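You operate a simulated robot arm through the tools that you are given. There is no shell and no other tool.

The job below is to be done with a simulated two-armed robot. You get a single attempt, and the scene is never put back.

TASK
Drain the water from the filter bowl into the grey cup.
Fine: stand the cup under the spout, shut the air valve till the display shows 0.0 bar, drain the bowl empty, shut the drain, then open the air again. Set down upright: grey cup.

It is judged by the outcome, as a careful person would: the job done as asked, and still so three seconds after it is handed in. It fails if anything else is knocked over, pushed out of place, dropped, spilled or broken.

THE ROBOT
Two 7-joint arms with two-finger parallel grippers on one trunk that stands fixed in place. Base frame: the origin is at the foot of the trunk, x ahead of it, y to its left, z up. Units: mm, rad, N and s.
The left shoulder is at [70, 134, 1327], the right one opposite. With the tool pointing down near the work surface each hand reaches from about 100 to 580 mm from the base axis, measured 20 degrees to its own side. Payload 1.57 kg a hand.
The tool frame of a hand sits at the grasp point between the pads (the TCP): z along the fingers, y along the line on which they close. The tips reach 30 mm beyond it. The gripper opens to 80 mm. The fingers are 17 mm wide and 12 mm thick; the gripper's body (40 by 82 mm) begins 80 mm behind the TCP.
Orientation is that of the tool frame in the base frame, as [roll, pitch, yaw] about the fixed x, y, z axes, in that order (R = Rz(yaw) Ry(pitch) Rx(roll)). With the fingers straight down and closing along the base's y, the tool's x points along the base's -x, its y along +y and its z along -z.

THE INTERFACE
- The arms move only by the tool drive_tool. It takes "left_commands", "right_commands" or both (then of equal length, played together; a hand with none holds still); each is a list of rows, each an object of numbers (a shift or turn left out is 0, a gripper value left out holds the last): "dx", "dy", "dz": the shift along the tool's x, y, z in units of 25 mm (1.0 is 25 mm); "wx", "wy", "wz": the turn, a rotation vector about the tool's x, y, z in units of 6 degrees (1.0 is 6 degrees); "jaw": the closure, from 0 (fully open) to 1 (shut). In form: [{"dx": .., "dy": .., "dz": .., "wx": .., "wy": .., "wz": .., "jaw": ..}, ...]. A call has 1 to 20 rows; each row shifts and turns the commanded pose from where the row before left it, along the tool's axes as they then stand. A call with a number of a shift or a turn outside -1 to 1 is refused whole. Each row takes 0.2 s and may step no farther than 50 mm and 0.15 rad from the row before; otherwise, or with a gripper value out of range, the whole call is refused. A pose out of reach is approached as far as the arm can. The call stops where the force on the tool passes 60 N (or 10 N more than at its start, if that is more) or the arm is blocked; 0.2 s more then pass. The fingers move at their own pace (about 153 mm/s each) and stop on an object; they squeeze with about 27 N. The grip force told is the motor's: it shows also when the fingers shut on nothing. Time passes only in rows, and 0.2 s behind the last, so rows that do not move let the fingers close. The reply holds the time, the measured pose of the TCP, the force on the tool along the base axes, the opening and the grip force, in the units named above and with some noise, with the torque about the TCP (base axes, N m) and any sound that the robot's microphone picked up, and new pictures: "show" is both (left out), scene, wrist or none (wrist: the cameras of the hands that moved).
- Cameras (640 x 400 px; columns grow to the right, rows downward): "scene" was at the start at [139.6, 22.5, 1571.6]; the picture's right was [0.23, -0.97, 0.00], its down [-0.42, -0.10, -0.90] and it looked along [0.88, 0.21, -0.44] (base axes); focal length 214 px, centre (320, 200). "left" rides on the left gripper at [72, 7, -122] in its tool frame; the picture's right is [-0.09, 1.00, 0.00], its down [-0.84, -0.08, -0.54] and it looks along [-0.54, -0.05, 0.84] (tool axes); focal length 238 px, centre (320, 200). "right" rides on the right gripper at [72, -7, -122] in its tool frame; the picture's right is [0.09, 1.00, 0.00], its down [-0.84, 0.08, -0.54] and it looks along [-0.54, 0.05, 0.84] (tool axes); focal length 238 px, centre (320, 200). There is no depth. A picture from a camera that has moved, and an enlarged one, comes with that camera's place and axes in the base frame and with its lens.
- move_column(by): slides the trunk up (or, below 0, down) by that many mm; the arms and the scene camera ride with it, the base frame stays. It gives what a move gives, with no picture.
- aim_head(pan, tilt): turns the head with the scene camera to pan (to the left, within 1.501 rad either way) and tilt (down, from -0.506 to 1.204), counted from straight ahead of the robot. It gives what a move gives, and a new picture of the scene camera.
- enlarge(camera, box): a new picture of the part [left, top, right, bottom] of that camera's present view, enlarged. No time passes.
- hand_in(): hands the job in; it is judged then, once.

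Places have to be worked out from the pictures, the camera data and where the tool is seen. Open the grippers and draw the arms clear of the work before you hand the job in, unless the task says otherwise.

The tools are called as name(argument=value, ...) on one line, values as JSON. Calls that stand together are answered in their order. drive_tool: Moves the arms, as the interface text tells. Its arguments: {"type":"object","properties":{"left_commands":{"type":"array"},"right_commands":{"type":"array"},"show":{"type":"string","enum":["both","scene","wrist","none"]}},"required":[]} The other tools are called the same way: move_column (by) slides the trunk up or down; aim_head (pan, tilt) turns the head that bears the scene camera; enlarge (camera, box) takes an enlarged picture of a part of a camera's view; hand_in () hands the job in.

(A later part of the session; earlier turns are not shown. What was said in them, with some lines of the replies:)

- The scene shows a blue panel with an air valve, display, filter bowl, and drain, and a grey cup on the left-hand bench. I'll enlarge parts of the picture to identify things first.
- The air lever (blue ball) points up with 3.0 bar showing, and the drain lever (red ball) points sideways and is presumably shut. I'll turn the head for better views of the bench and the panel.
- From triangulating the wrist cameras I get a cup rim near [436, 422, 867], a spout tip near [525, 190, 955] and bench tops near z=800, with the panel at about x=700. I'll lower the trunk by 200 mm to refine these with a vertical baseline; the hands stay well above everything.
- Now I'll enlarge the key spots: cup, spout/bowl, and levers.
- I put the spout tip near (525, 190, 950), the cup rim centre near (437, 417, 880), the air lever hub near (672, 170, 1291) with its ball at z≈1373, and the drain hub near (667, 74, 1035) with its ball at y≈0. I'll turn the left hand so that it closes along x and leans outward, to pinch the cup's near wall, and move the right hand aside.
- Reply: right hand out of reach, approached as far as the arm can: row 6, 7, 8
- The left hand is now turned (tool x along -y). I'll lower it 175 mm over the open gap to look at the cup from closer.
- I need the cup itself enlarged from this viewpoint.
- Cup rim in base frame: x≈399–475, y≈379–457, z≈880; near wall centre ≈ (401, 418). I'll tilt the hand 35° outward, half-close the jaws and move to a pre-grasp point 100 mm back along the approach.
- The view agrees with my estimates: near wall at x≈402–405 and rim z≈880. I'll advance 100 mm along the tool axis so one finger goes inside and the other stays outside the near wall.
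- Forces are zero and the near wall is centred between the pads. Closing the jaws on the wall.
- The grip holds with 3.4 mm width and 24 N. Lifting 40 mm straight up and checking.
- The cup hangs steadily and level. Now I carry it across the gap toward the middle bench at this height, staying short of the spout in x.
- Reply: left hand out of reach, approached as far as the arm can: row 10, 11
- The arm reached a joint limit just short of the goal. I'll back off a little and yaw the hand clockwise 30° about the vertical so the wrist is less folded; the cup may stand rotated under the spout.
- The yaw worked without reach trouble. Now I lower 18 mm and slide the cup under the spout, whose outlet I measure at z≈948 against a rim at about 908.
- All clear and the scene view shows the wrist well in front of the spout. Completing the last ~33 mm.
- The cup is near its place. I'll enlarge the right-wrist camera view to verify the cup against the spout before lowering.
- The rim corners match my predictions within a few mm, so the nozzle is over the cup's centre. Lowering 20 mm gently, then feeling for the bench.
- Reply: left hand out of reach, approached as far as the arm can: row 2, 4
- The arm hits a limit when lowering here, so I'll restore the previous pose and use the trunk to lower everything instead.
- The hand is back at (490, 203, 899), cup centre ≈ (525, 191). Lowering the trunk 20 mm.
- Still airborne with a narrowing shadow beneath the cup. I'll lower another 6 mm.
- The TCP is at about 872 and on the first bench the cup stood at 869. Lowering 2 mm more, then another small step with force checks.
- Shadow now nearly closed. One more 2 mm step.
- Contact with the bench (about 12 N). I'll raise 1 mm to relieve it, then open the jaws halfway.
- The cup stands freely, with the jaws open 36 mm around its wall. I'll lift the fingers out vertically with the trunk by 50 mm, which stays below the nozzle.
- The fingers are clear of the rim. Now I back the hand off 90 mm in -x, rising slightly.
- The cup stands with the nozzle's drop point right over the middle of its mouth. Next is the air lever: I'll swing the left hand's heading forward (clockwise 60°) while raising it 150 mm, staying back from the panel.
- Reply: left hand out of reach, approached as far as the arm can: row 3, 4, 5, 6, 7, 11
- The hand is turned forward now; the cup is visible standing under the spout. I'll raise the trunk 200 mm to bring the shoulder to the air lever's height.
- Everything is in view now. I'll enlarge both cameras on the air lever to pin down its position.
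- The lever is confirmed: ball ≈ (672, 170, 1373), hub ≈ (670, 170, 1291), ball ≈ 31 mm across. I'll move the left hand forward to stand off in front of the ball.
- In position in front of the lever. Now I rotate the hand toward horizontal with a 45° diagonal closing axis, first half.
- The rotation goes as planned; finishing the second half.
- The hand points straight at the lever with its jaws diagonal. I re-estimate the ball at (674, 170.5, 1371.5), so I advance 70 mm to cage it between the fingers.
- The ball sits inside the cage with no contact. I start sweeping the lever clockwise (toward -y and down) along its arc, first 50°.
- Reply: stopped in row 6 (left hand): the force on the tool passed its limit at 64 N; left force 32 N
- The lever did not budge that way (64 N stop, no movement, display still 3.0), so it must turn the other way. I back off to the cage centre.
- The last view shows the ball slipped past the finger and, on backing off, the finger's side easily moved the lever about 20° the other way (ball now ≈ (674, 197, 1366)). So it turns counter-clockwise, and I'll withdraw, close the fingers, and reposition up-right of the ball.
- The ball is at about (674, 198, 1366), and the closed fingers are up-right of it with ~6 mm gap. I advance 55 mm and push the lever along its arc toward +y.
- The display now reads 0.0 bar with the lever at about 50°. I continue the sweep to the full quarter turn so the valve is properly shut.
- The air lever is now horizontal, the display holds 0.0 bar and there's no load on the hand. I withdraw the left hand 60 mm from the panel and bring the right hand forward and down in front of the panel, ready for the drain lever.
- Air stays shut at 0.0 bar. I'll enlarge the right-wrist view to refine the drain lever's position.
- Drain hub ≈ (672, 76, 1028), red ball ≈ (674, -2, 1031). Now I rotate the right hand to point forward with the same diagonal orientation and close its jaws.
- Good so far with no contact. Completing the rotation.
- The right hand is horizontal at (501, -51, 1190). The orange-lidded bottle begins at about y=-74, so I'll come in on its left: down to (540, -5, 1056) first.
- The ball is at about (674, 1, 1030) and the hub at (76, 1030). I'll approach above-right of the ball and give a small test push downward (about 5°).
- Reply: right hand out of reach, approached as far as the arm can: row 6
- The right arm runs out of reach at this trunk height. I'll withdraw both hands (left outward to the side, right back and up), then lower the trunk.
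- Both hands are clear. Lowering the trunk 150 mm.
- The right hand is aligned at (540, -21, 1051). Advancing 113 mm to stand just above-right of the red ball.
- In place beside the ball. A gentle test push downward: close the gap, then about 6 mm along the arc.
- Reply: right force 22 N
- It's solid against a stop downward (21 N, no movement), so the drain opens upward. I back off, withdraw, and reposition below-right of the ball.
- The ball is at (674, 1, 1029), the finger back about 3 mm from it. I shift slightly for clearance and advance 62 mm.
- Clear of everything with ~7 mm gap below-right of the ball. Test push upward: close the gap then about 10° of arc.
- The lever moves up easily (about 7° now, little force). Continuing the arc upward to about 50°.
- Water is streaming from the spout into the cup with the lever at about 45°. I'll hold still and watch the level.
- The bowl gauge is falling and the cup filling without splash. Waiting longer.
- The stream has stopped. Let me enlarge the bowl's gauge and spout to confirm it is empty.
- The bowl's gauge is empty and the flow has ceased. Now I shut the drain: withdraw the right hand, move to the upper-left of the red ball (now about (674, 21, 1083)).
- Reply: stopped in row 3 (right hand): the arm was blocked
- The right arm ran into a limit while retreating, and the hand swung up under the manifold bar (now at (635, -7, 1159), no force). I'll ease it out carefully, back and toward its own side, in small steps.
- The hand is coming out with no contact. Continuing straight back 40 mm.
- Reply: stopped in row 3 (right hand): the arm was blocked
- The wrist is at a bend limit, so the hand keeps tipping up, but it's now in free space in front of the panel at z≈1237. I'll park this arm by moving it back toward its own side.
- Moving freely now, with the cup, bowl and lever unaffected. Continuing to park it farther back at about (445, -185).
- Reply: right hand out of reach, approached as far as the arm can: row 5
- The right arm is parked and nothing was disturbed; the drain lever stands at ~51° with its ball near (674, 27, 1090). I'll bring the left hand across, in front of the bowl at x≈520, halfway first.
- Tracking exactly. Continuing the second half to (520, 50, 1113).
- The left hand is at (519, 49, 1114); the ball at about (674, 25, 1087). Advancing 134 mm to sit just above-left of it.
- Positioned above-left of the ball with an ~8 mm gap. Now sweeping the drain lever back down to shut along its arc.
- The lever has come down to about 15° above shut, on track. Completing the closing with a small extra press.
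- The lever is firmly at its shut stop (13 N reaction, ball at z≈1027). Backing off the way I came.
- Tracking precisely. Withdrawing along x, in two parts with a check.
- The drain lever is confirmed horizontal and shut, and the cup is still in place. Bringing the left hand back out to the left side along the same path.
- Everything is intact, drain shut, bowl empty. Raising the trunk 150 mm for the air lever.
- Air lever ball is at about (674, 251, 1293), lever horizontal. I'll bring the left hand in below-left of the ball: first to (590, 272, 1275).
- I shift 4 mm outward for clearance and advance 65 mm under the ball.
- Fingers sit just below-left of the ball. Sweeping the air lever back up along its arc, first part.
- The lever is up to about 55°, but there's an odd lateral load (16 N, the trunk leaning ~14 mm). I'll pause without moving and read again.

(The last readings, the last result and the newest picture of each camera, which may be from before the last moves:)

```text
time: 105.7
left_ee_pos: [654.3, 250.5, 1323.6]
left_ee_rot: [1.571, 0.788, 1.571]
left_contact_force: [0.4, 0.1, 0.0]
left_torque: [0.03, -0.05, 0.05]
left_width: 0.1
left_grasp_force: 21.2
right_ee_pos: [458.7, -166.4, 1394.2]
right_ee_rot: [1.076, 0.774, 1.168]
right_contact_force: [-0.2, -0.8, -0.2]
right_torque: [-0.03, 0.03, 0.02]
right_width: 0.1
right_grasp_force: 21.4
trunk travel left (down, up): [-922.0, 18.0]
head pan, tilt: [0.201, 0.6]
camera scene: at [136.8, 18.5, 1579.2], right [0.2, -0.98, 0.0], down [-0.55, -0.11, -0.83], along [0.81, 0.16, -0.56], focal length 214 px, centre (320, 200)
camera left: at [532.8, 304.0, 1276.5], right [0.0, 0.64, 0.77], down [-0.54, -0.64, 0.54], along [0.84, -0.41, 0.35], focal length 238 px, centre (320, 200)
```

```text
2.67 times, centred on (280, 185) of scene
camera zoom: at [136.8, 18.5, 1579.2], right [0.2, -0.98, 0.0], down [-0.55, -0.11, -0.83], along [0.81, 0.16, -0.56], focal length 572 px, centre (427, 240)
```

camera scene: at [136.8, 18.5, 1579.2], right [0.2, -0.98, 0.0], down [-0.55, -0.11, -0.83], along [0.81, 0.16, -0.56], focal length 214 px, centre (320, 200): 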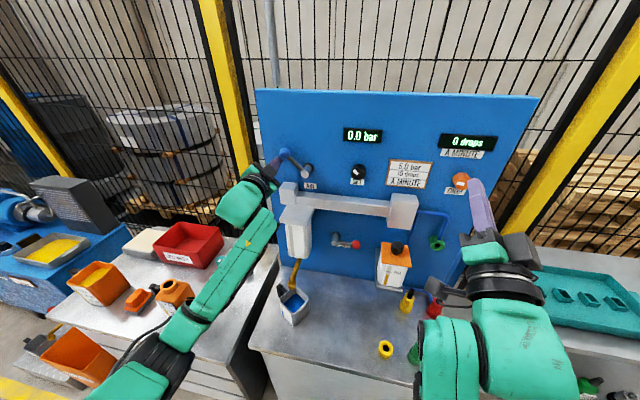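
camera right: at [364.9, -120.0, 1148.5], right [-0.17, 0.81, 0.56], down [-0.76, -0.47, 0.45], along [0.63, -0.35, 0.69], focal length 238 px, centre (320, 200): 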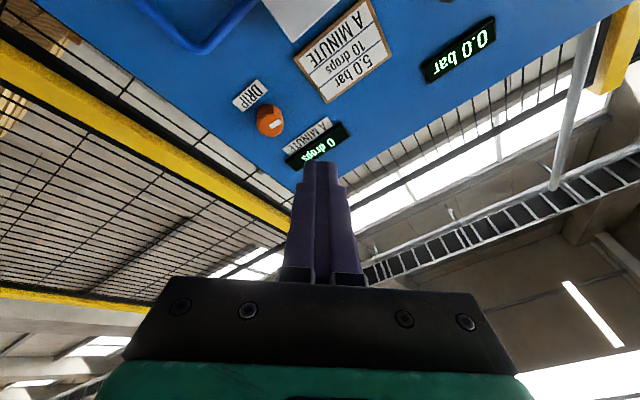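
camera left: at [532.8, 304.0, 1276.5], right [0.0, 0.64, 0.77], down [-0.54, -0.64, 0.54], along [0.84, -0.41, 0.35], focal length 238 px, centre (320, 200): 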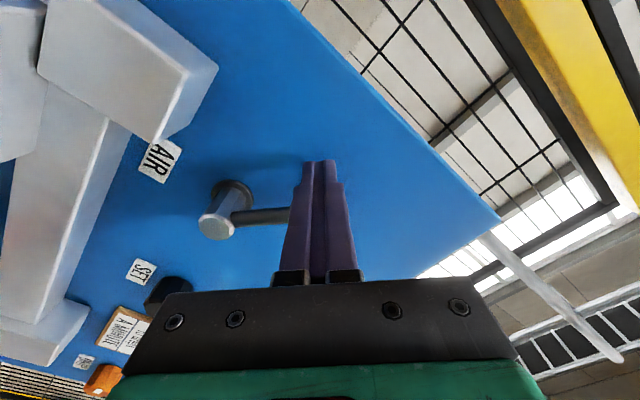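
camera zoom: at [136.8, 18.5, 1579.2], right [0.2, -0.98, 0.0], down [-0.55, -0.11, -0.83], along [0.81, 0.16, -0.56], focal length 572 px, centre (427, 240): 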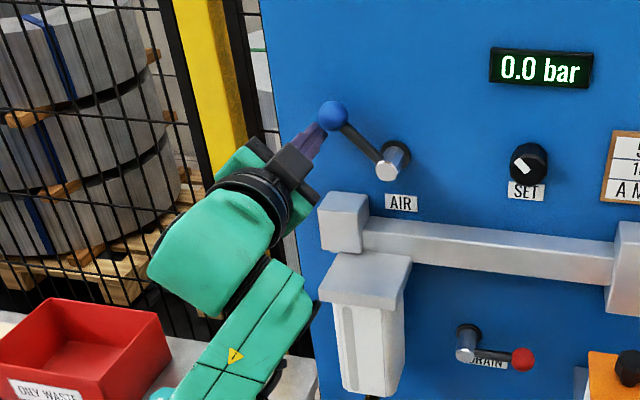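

The load vanished: it was only a transient as the arm reconfigured, and the hand is exactly at its commanded spot. Continuing the lever upward more slowly.

drive_tool(left_commands=[{"dx": -0.28, "dy": 0.014}, {"dx": -0.28, "dy": -0.014}, {"dx": -0.2743, "dy": -0.0368}, {"dx": -0.2743, "dy": -0.0594}, {"dx": -0.2658, "dy": -0.0848}, {}, {}], show="both")

enlarge(camera="scene", box=[200, 110, 400, 240])

```text
time: 107.3
left_ee_pos: [654.3, 221.5, 1344.3]
left_ee_rot: [1.571, 0.79, 1.571]
left_contact_force: [-1.4, -0.7, 0.1]
left_torque: [-0.05, 0.0, 0.0]
left_width: 0.0
left_grasp_force: 20.9
right_ee_pos: [459.3, -166.4, 1392.8]
right_ee_rot: [1.077, 0.775, 1.168]
right_contact_force: [0.6, -0.2, -0.2]
right_torque: [0.0, -0.02, -0.01]
right_width: 0.0
right_grasp_force: 21.2
trunk travel left (down, up): [-922.0, 18.0]
head pan, tilt: [0.201, 0.6]
camera scene: at [137.0, 19.2, 1579.2], right [0.2, -0.98, 0.0], down [-0.55, -0.11, -0.82], along [0.81, 0.16, -0.57], focal length 214 px, centre (320, 200)
camera left: at [532.4, 276.8, 1297.4], right [0.0, 0.64, 0.77], down [-0.54, -0.64, 0.54], along [0.84, -0.41, 0.35], focal length 238 px, centre (320, 200)
```

scene: 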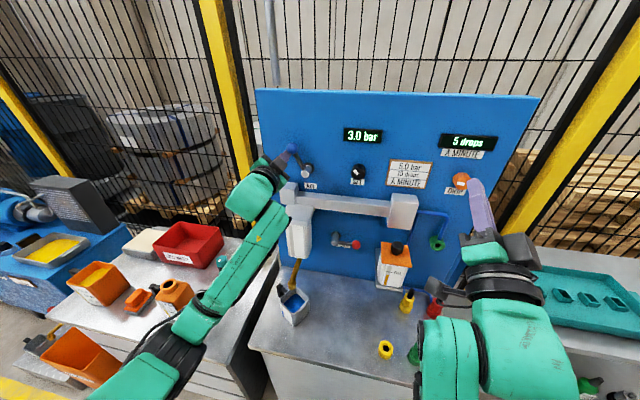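
left: 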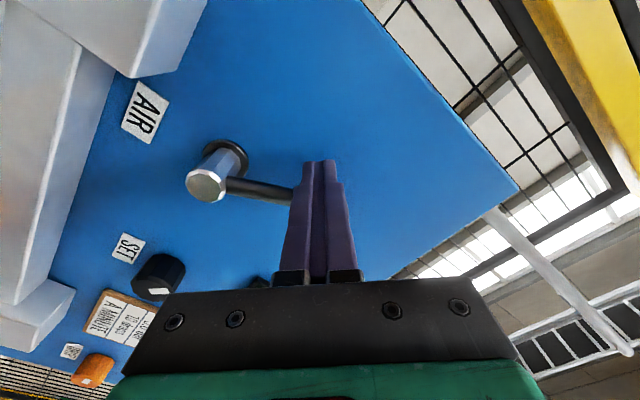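

```text
3.08 times, centred on (300, 175) of scene
camera zoom: at [137.0, 19.2, 1579.2], right [0.2, -0.98, 0.0], down [-0.55, -0.11, -0.82], along [0.81, 0.16, -0.57], focal length 660 px, centre (382, 277)
```

zoom: 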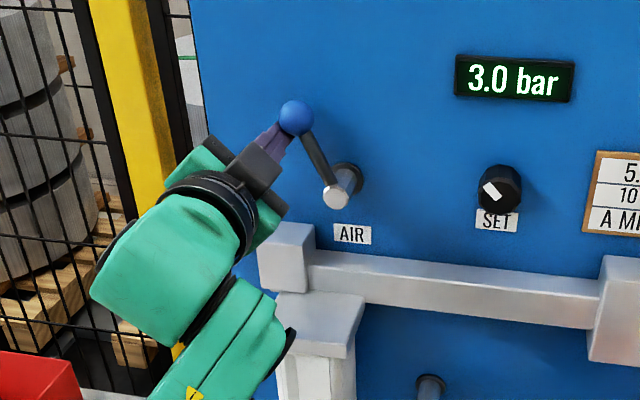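

The display is back at 3.0 bar and 5 drops. I finish the turn to the upright position in small steps.

drive_tool(left_commands=[{"dx": -0.2573, "dy": -0.1046}, {"dx": -0.2489, "dy": -0.1301}, {"dx": -0.2347, "dy": -0.1499}, {"dx": -0.18, "dy": -0.14}, {}, {}], show="both")

enlarge(camera="scene", box=[220, 110, 380, 210])

enlarge(camera="left", box=[200, 20, 440, 260])

```text
time: 108.7
left_ee_pos: [655.2, 195.6, 1353.3]
left_ee_rot: [1.57, 0.789, 1.572]
left_contact_force: [0.2, -0.6, -0.7]
left_torque: [-0.01, 0.0, 0.0]
left_width: 0.0
left_grasp_force: 21.7
right_ee_pos: [457.7, -168.2, 1394.1]
right_ee_rot: [1.079, 0.774, 1.168]
right_contact_force: [0.2, 0.3, -1.0]
right_torque: [0.0, -0.05, 0.01]
right_width: 0.0
right_grasp_force: 21.6
trunk travel left (down, up): [-922.0, 18.0]
head pan, tilt: [0.201, 0.6]
camera scene: at [136.9, 18.7, 1579.2], right [0.2, -0.98, 0.0], down [-0.55, -0.11, -0.82], along [0.81, 0.16, -0.57], focal length 214 px, centre (320, 200)
camera left: at [533.0, 251.2, 1305.3], right [0.0, 0.64, 0.77], down [-0.54, -0.64, 0.54], along [0.84, -0.41, 0.35], focal length 238 px, centre (320, 200)
```

scene: 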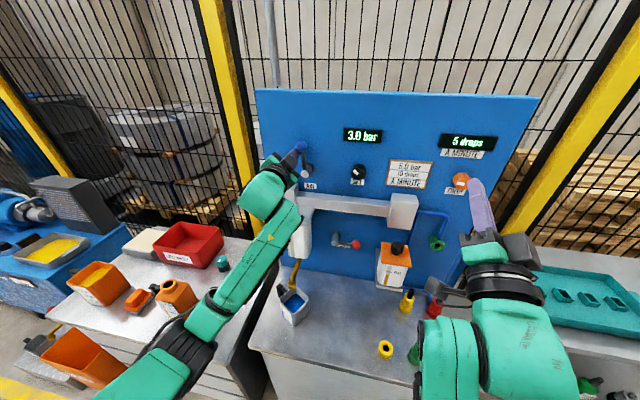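
left: 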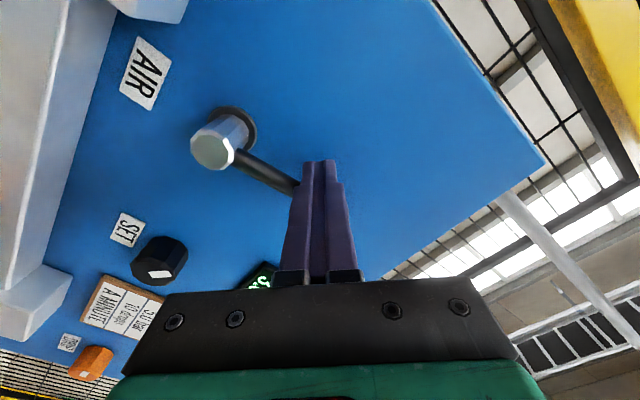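

```text
4.00 times, centred on (300, 160) of scene
camera zoom: at [136.9, 18.7, 1579.2], right [0.2, -0.98, 0.0], down [-0.55, -0.11, -0.82], along [0.81, 0.16, -0.57], focal length 858 px, centre (400, 360)
```

zoom: 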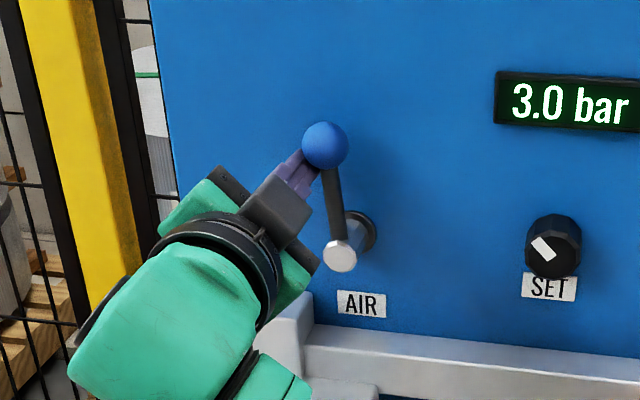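

```text
1.67 times, centred on (320, 140) of left
camera zoom: at [533.0, 251.2, 1305.3], right [0.0, 0.64, 0.77], down [-0.54, -0.64, 0.54], along [0.84, -0.41, 0.35], focal length 397 px, centre (320, 300)
```

zoom: 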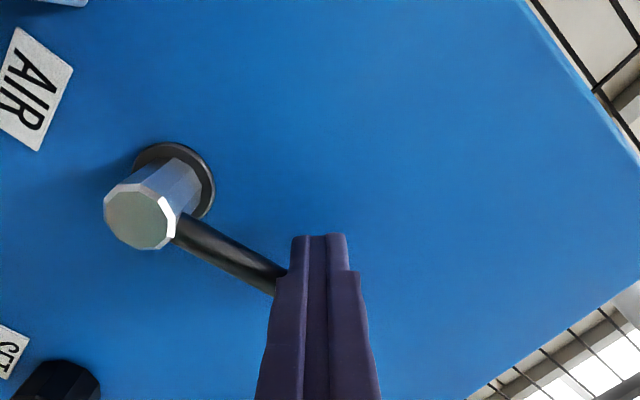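

The lever is about 7° short of upright. Two more small pushes until I feel the stop.

drive_tool(left_commands=[{"dx": -0.16, "dy": -0.13}, {"dx": -0.1, "dy": -0.09}, {}, {}], show="none")

enlarge(camera="scene", box=[220, 110, 380, 210])

```text
time: 109.7
left_ee_pos: [655.3, 189.1, 1352.3]
left_ee_rot: [1.57, 0.79, 1.571]
left_contact_force: [-1.0, 2.2, -0.4]
left_torque: [-0.02, 0.02, 0.03]
left_width: 0.1
left_grasp_force: 20.9
right_ee_pos: [457.5, -166.2, 1394.9]
right_ee_rot: [1.077, 0.775, 1.168]
right_contact_force: [0.4, 0.5, -0.2]
right_torque: [0.01, 0.01, -0.02]
right_width: 0.0
right_grasp_force: 21.0
trunk travel left (down, up): [-922.0, 18.0]
head pan, tilt: [0.201, 0.6]
```

```text
4.00 times, centred on (300, 160) of scene
camera zoom: at [136.6, 19.9, 1579.2], right [0.2, -0.98, 0.0], down [-0.55, -0.11, -0.83], along [0.81, 0.16, -0.56], focal length 858 px, centre (400, 360)
```

zoom: 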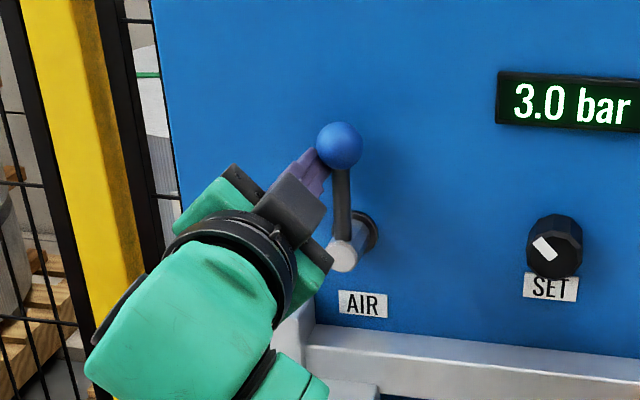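

The air lever is upright again, as at the start, with 3.0 bar displayed. Now I step the fingers off the ball and withdraw the left hand.

drive_tool(left_commands=[{"dx": 0.3}, {"dz": -0.6}, {"dz": -0.6}, {"dz": -0.6}, {"dz": -0.6}, {}], show="scene")

enlarge(camera="scene", box=[220, 110, 380, 210])

```text
time: 111.1
left_ee_pos: [595.5, 193.3, 1347.5]
left_ee_rot: [1.57, 0.789, 1.573]
left_contact_force: [-0.2, 1.3, -0.1]
left_torque: [0.02, -0.01, 0.03]
left_width: 0.0
left_grasp_force: 21.4
right_ee_pos: [457.9, -168.2, 1393.8]
right_ee_rot: [1.078, 0.776, 1.169]
right_contact_force: [0.7, -0.3, -0.7]
right_torque: [0.02, 0.0, 0.01]
right_width: 0.1
right_grasp_force: 21.3
trunk travel left (down, up): [-922.0, 18.0]
head pan, tilt: [0.201, 0.6]
camera scene: at [137.0, 18.7, 1579.2], right [0.2, -0.98, 0.0], down [-0.55, -0.11, -0.82], along [0.81, 0.16, -0.57], focal length 214 px, centre (320, 200)
```

scene: 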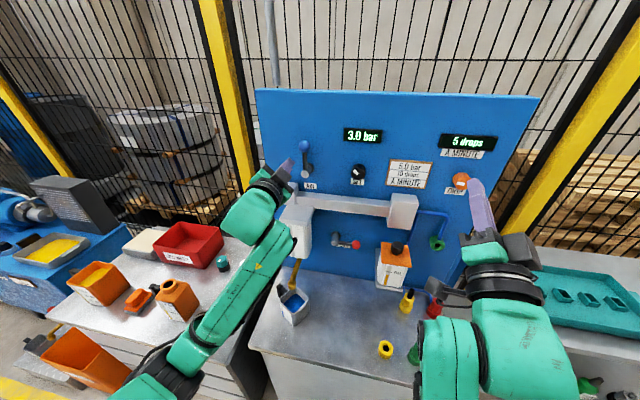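

```text
4.00 times, centred on (300, 160) of scene
camera zoom: at [137.0, 18.7, 1579.2], right [0.2, -0.98, 0.0], down [-0.55, -0.11, -0.82], along [0.81, 0.16, -0.57], focal length 858 px, centre (400, 360)
```

zoom: 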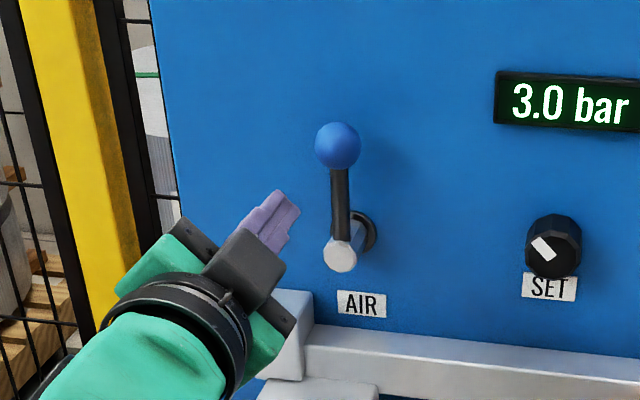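

All as it should be: lever upright, 3.0 bar. I draw the left hand back to the left side and open both grippers.

drive_tool(left_commands=[{"dx": 0.584, "dy": 0.424, "dz": -0.767}, {"dx": 0.584, "dy": 0.424, "dz": -0.767}, {"dx": 0.584, "dy": 0.424, "dz": -0.767}, {"dx": 0.584, "dy": 0.424, "dz": -0.767}, {"dx": 0.584, "dy": 0.424, "dz": -0.767}, {"dx": 0.584, "dy": 0.424, "dz": -0.767}, {"jaw": 0.5}, {"jaw": 0}, {}, {}], right_commands=[{}, {}, {}, {}, {}, {}, {"jaw": 0.5}, {"jaw": 0}, {}, {}], show="both")

```text
time: 113.3
left_ee_pos: [481.1, 301.0, 1329.4]
left_ee_rot: [1.572, 0.788, 1.573]
left_contact_force: [-0.6, 0.0, 0.4]
left_torque: [0.01, -0.01, 0.0]
left_width: 80.1
left_grasp_force: 0.1
right_ee_pos: [457.9, -167.2, 1394.4]
right_ee_rot: [1.079, 0.774, 1.168]
right_contact_force: [-0.4, 0.6, -0.4]
right_torque: [0.01, -0.01, 0.0]
right_width: 79.9
right_grasp_force: 0.0
trunk travel left (down, up): [-922.0, 18.0]
head pan, tilt: [0.201, 0.6]
camera scene: at [136.9, 19.0, 1579.2], right [0.2, -0.98, 0.0], down [-0.55, -0.11, -0.82], along [0.81, 0.16, -0.57], focal length 214 px, centre (320, 200)
camera right: at [364.9, -120.4, 1299.0], right [-0.17, 0.81, 0.56], down [-0.76, -0.47, 0.45], along [0.63, -0.35, 0.69], focal length 238 px, centre (320, 200)
camera left: at [358.8, 356.0, 1283.1], right [0.0, 0.64, 0.77], down [-0.54, -0.65, 0.54], along [0.84, -0.41, 0.35], focal length 238 px, centre (320, 200)
```

scene: 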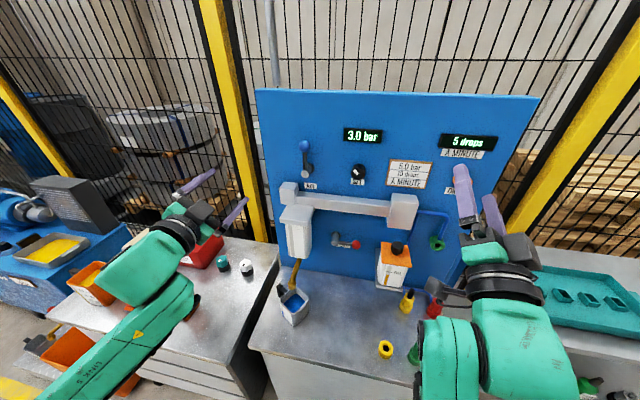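
right: 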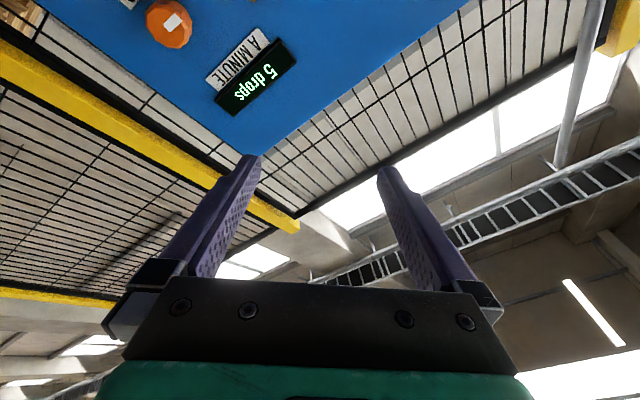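
left: 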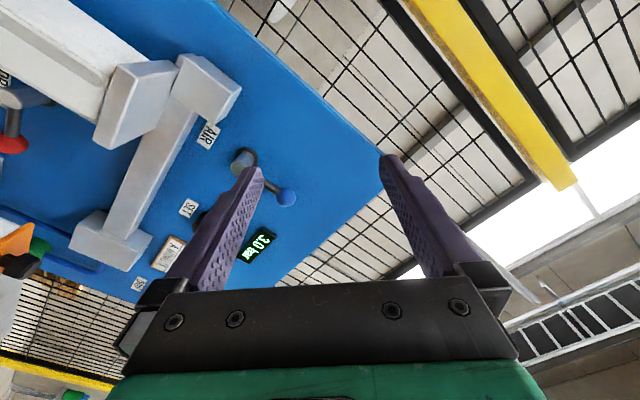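

Both grippers are open. I'll check the cup, drain lever and the loose fittings from another head angle.

aim_head(pan=0.0, tilt=0.85)

enlarge(camera="scene", box=[200, 60, 360, 220])

enlarge(camera="scene", box=[300, 120, 460, 280])

```text
time: 114.1
left_ee_pos: [480.2, 301.1, 1330.2]
left_ee_rot: [1.57, 0.789, 1.572]
left_contact_force: [0.3, 0.1, 0.0]
left_torque: [0.01, 0.01, 0.01]
left_width: 80.1
left_grasp_force: 0.0
right_ee_pos: [458.6, -167.5, 1393.8]
right_ee_rot: [1.079, 0.774, 1.169]
right_contact_force: [0.0, 0.6, -0.1]
right_torque: [-0.01, 0.0, -0.02]
right_width: 80.4
right_grasp_force: 0.2
trunk travel left (down, up): [-922.0, 18.0]
head pan, tilt: [0.0, 0.85]
camera scene: at [128.6, 1.1, 1558.4], right [0.0, -1.0, 0.0], down [-0.75, 0.0, -0.66], along [0.66, 0.0, -0.75], focal length 214 px, centre (320, 200)
```

scene: 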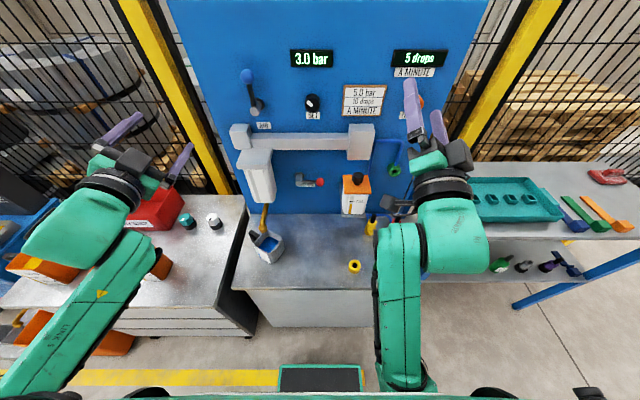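

```text
2.50 times, centred on (280, 140) of scene
camera zoom: at [128.6, 1.1, 1558.4], right [0.0, -1.0, 0.0], down [-0.75, 0.0, -0.66], along [0.66, 0.0, -0.75], focal length 536 px, centre (420, 350)
```

zoom: 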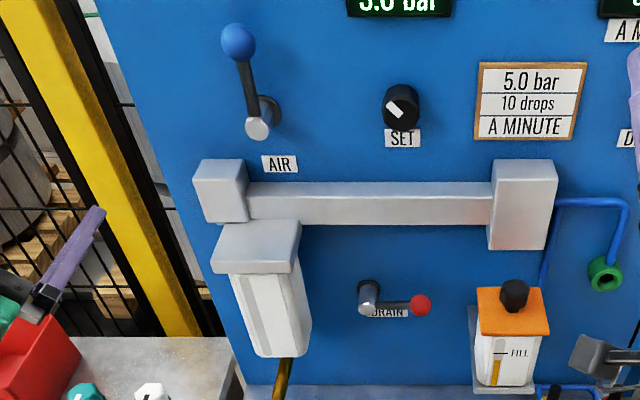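

```text
2.50 times, centred on (380, 200) of scene
camera zoom: at [128.6, 1.1, 1558.4], right [0.0, -1.0, 0.0], down [-0.75, 0.0, -0.66], along [0.66, 0.0, -0.75], focal length 536 px, centre (170, 200)
```

zoom: 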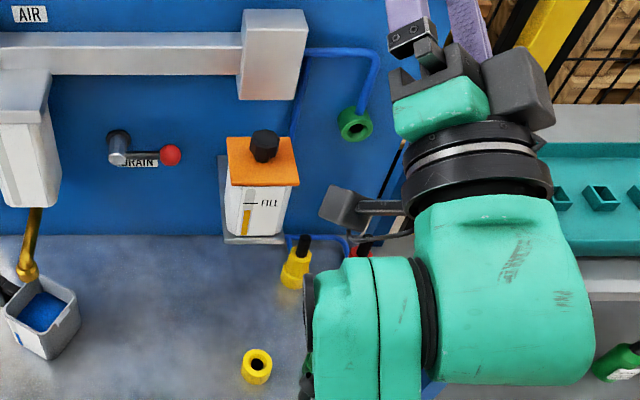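

Air lever, drain lever, bowl and cup all look right. The right forearm hides two fittings, so I'll move that arm a bit farther to its side, which also clears the work better.

drive_tool(right_commands=[{"dx": -0.395, "dy": -0.451, "dz": 0.025}, {"dx": -0.395, "dy": -0.451, "dz": 0.025}, {"dx": -0.395, "dy": -0.451, "dz": 0.025}, {"dx": -0.395, "dy": -0.451, "dz": 0.025}, {}], show="scene")

```text
time: 115.3
left_ee_pos: [481.5, 300.1, 1330.5]
left_ee_rot: [1.571, 0.789, 1.573]
left_contact_force: [0.2, 0.6, 0.3]
left_torque: [-0.01, -0.02, -0.01]
left_width: 80.1
left_grasp_force: 0.0
right_ee_pos: [458.6, -226.9, 1393.4]
right_ee_rot: [1.075, 0.775, 1.169]
right_contact_force: [0.1, 0.5, -0.4]
right_torque: [-0.01, -0.02, 0.02]
right_width: 80.2
right_grasp_force: 0.0
trunk travel left (down, up): [-922.0, 18.0]
head pan, tilt: [0.0, 0.85]
camera scene: at [128.7, 1.5, 1558.3], right [0.0, -1.0, 0.0], down [-0.75, 0.0, -0.66], along [0.66, 0.0, -0.75], focal length 214 px, centre (320, 200)
```

scene: 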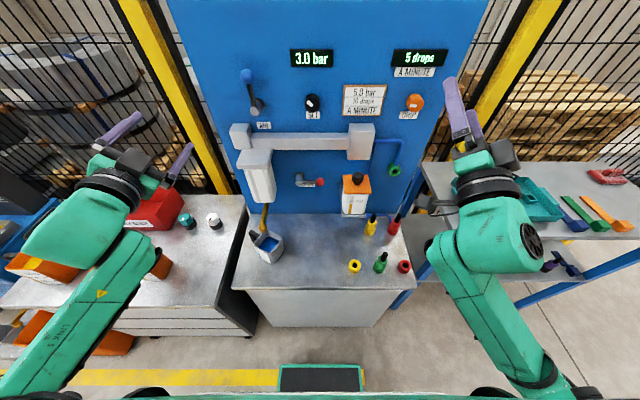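

All fittings stand undisturbed. A last close look at the cup, spout and drain lever before handing in.

enlarge(camera="scene", box=[230, 150, 350, 270])

enlarge(camera="scene", box=[330, 160, 450, 280])

enlarge(camera="scene", box=[0, 180, 240, 340])

```text
3.33 times, centred on (290, 210) of scene
camera zoom: at [128.7, 1.5, 1558.3], right [0.0, -1.0, 0.0], down [-0.75, 0.0, -0.66], along [0.66, 0.0, -0.75], focal length 715 px, centre (420, 167)
```

zoom: 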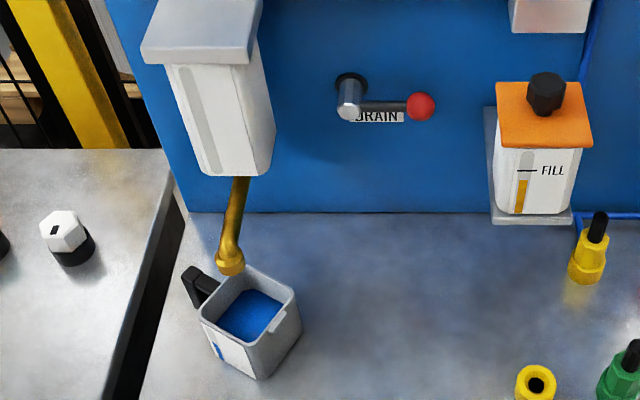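

```text
3.33 times, centred on (390, 220) of scene
camera zoom: at [128.7, 1.5, 1558.3], right [0.0, -1.0, 0.0], down [-0.75, 0.0, -0.66], along [0.66, 0.0, -0.75], focal length 715 px, centre (87, 133)
```

zoom: 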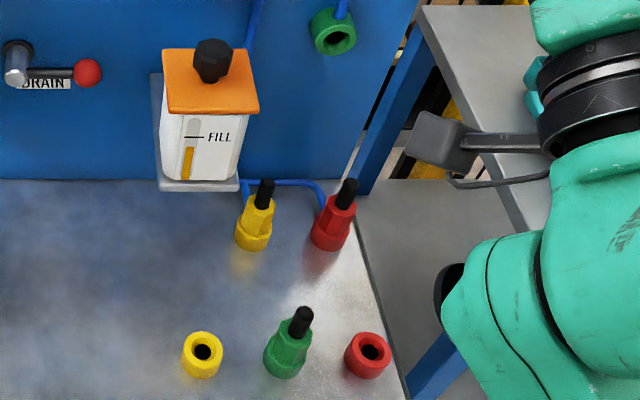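

```text
2.50 times, centred on (120, 260) of scene
camera zoom: at [128.7, 1.5, 1558.3], right [0.0, -1.0, 0.0], down [-0.75, 0.0, -0.66], along [0.66, 0.0, -0.75], focal length 536 px, centre (820, 50)
```

zoom: 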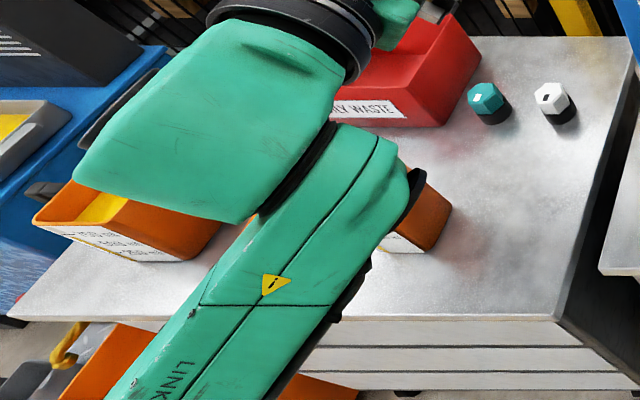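

The cup stands upright under the spout holding the water, and the bowl is empty. The drain is shut, the air is open again at 3.0 bar, and both arms are clear with grippers open, so I'm handing in.

hand_in()

```text
The job is handed in.
```

The filter bowl is drained: its water is in the grey cup, which stands upright on the bench under the spout.

- **Air:** I shut the air valve and the display showed 0.0 bar before I drained. It is open again now and reads 3.0 bar, as at the start.
- **Drain:** I opened it until the gauge showed the bowl empty and the flow had stopped. The lever is back against its shut stop.
- **Arms:** Both are clear of the work with the grippers open.

Two things went less smoothly, though I saw no harm from either in the final views:

- **Wrong direction first:** I pushed each lever the wrong way before finding how it turned. On the air lever the push reached the 64 N force stop.
- **Right arm swing:** When I pulled the right hand back from the drain lever, it hit a limit and swung up close under the manifold bar. I saw no sign that it hit anything, and used the left hand to shut the drain.

I checked the fittings, bottle, levers and cup in the last pictures and found nothing moved or spilled. Part of the left bench was hidden behind the left arm in that final check.
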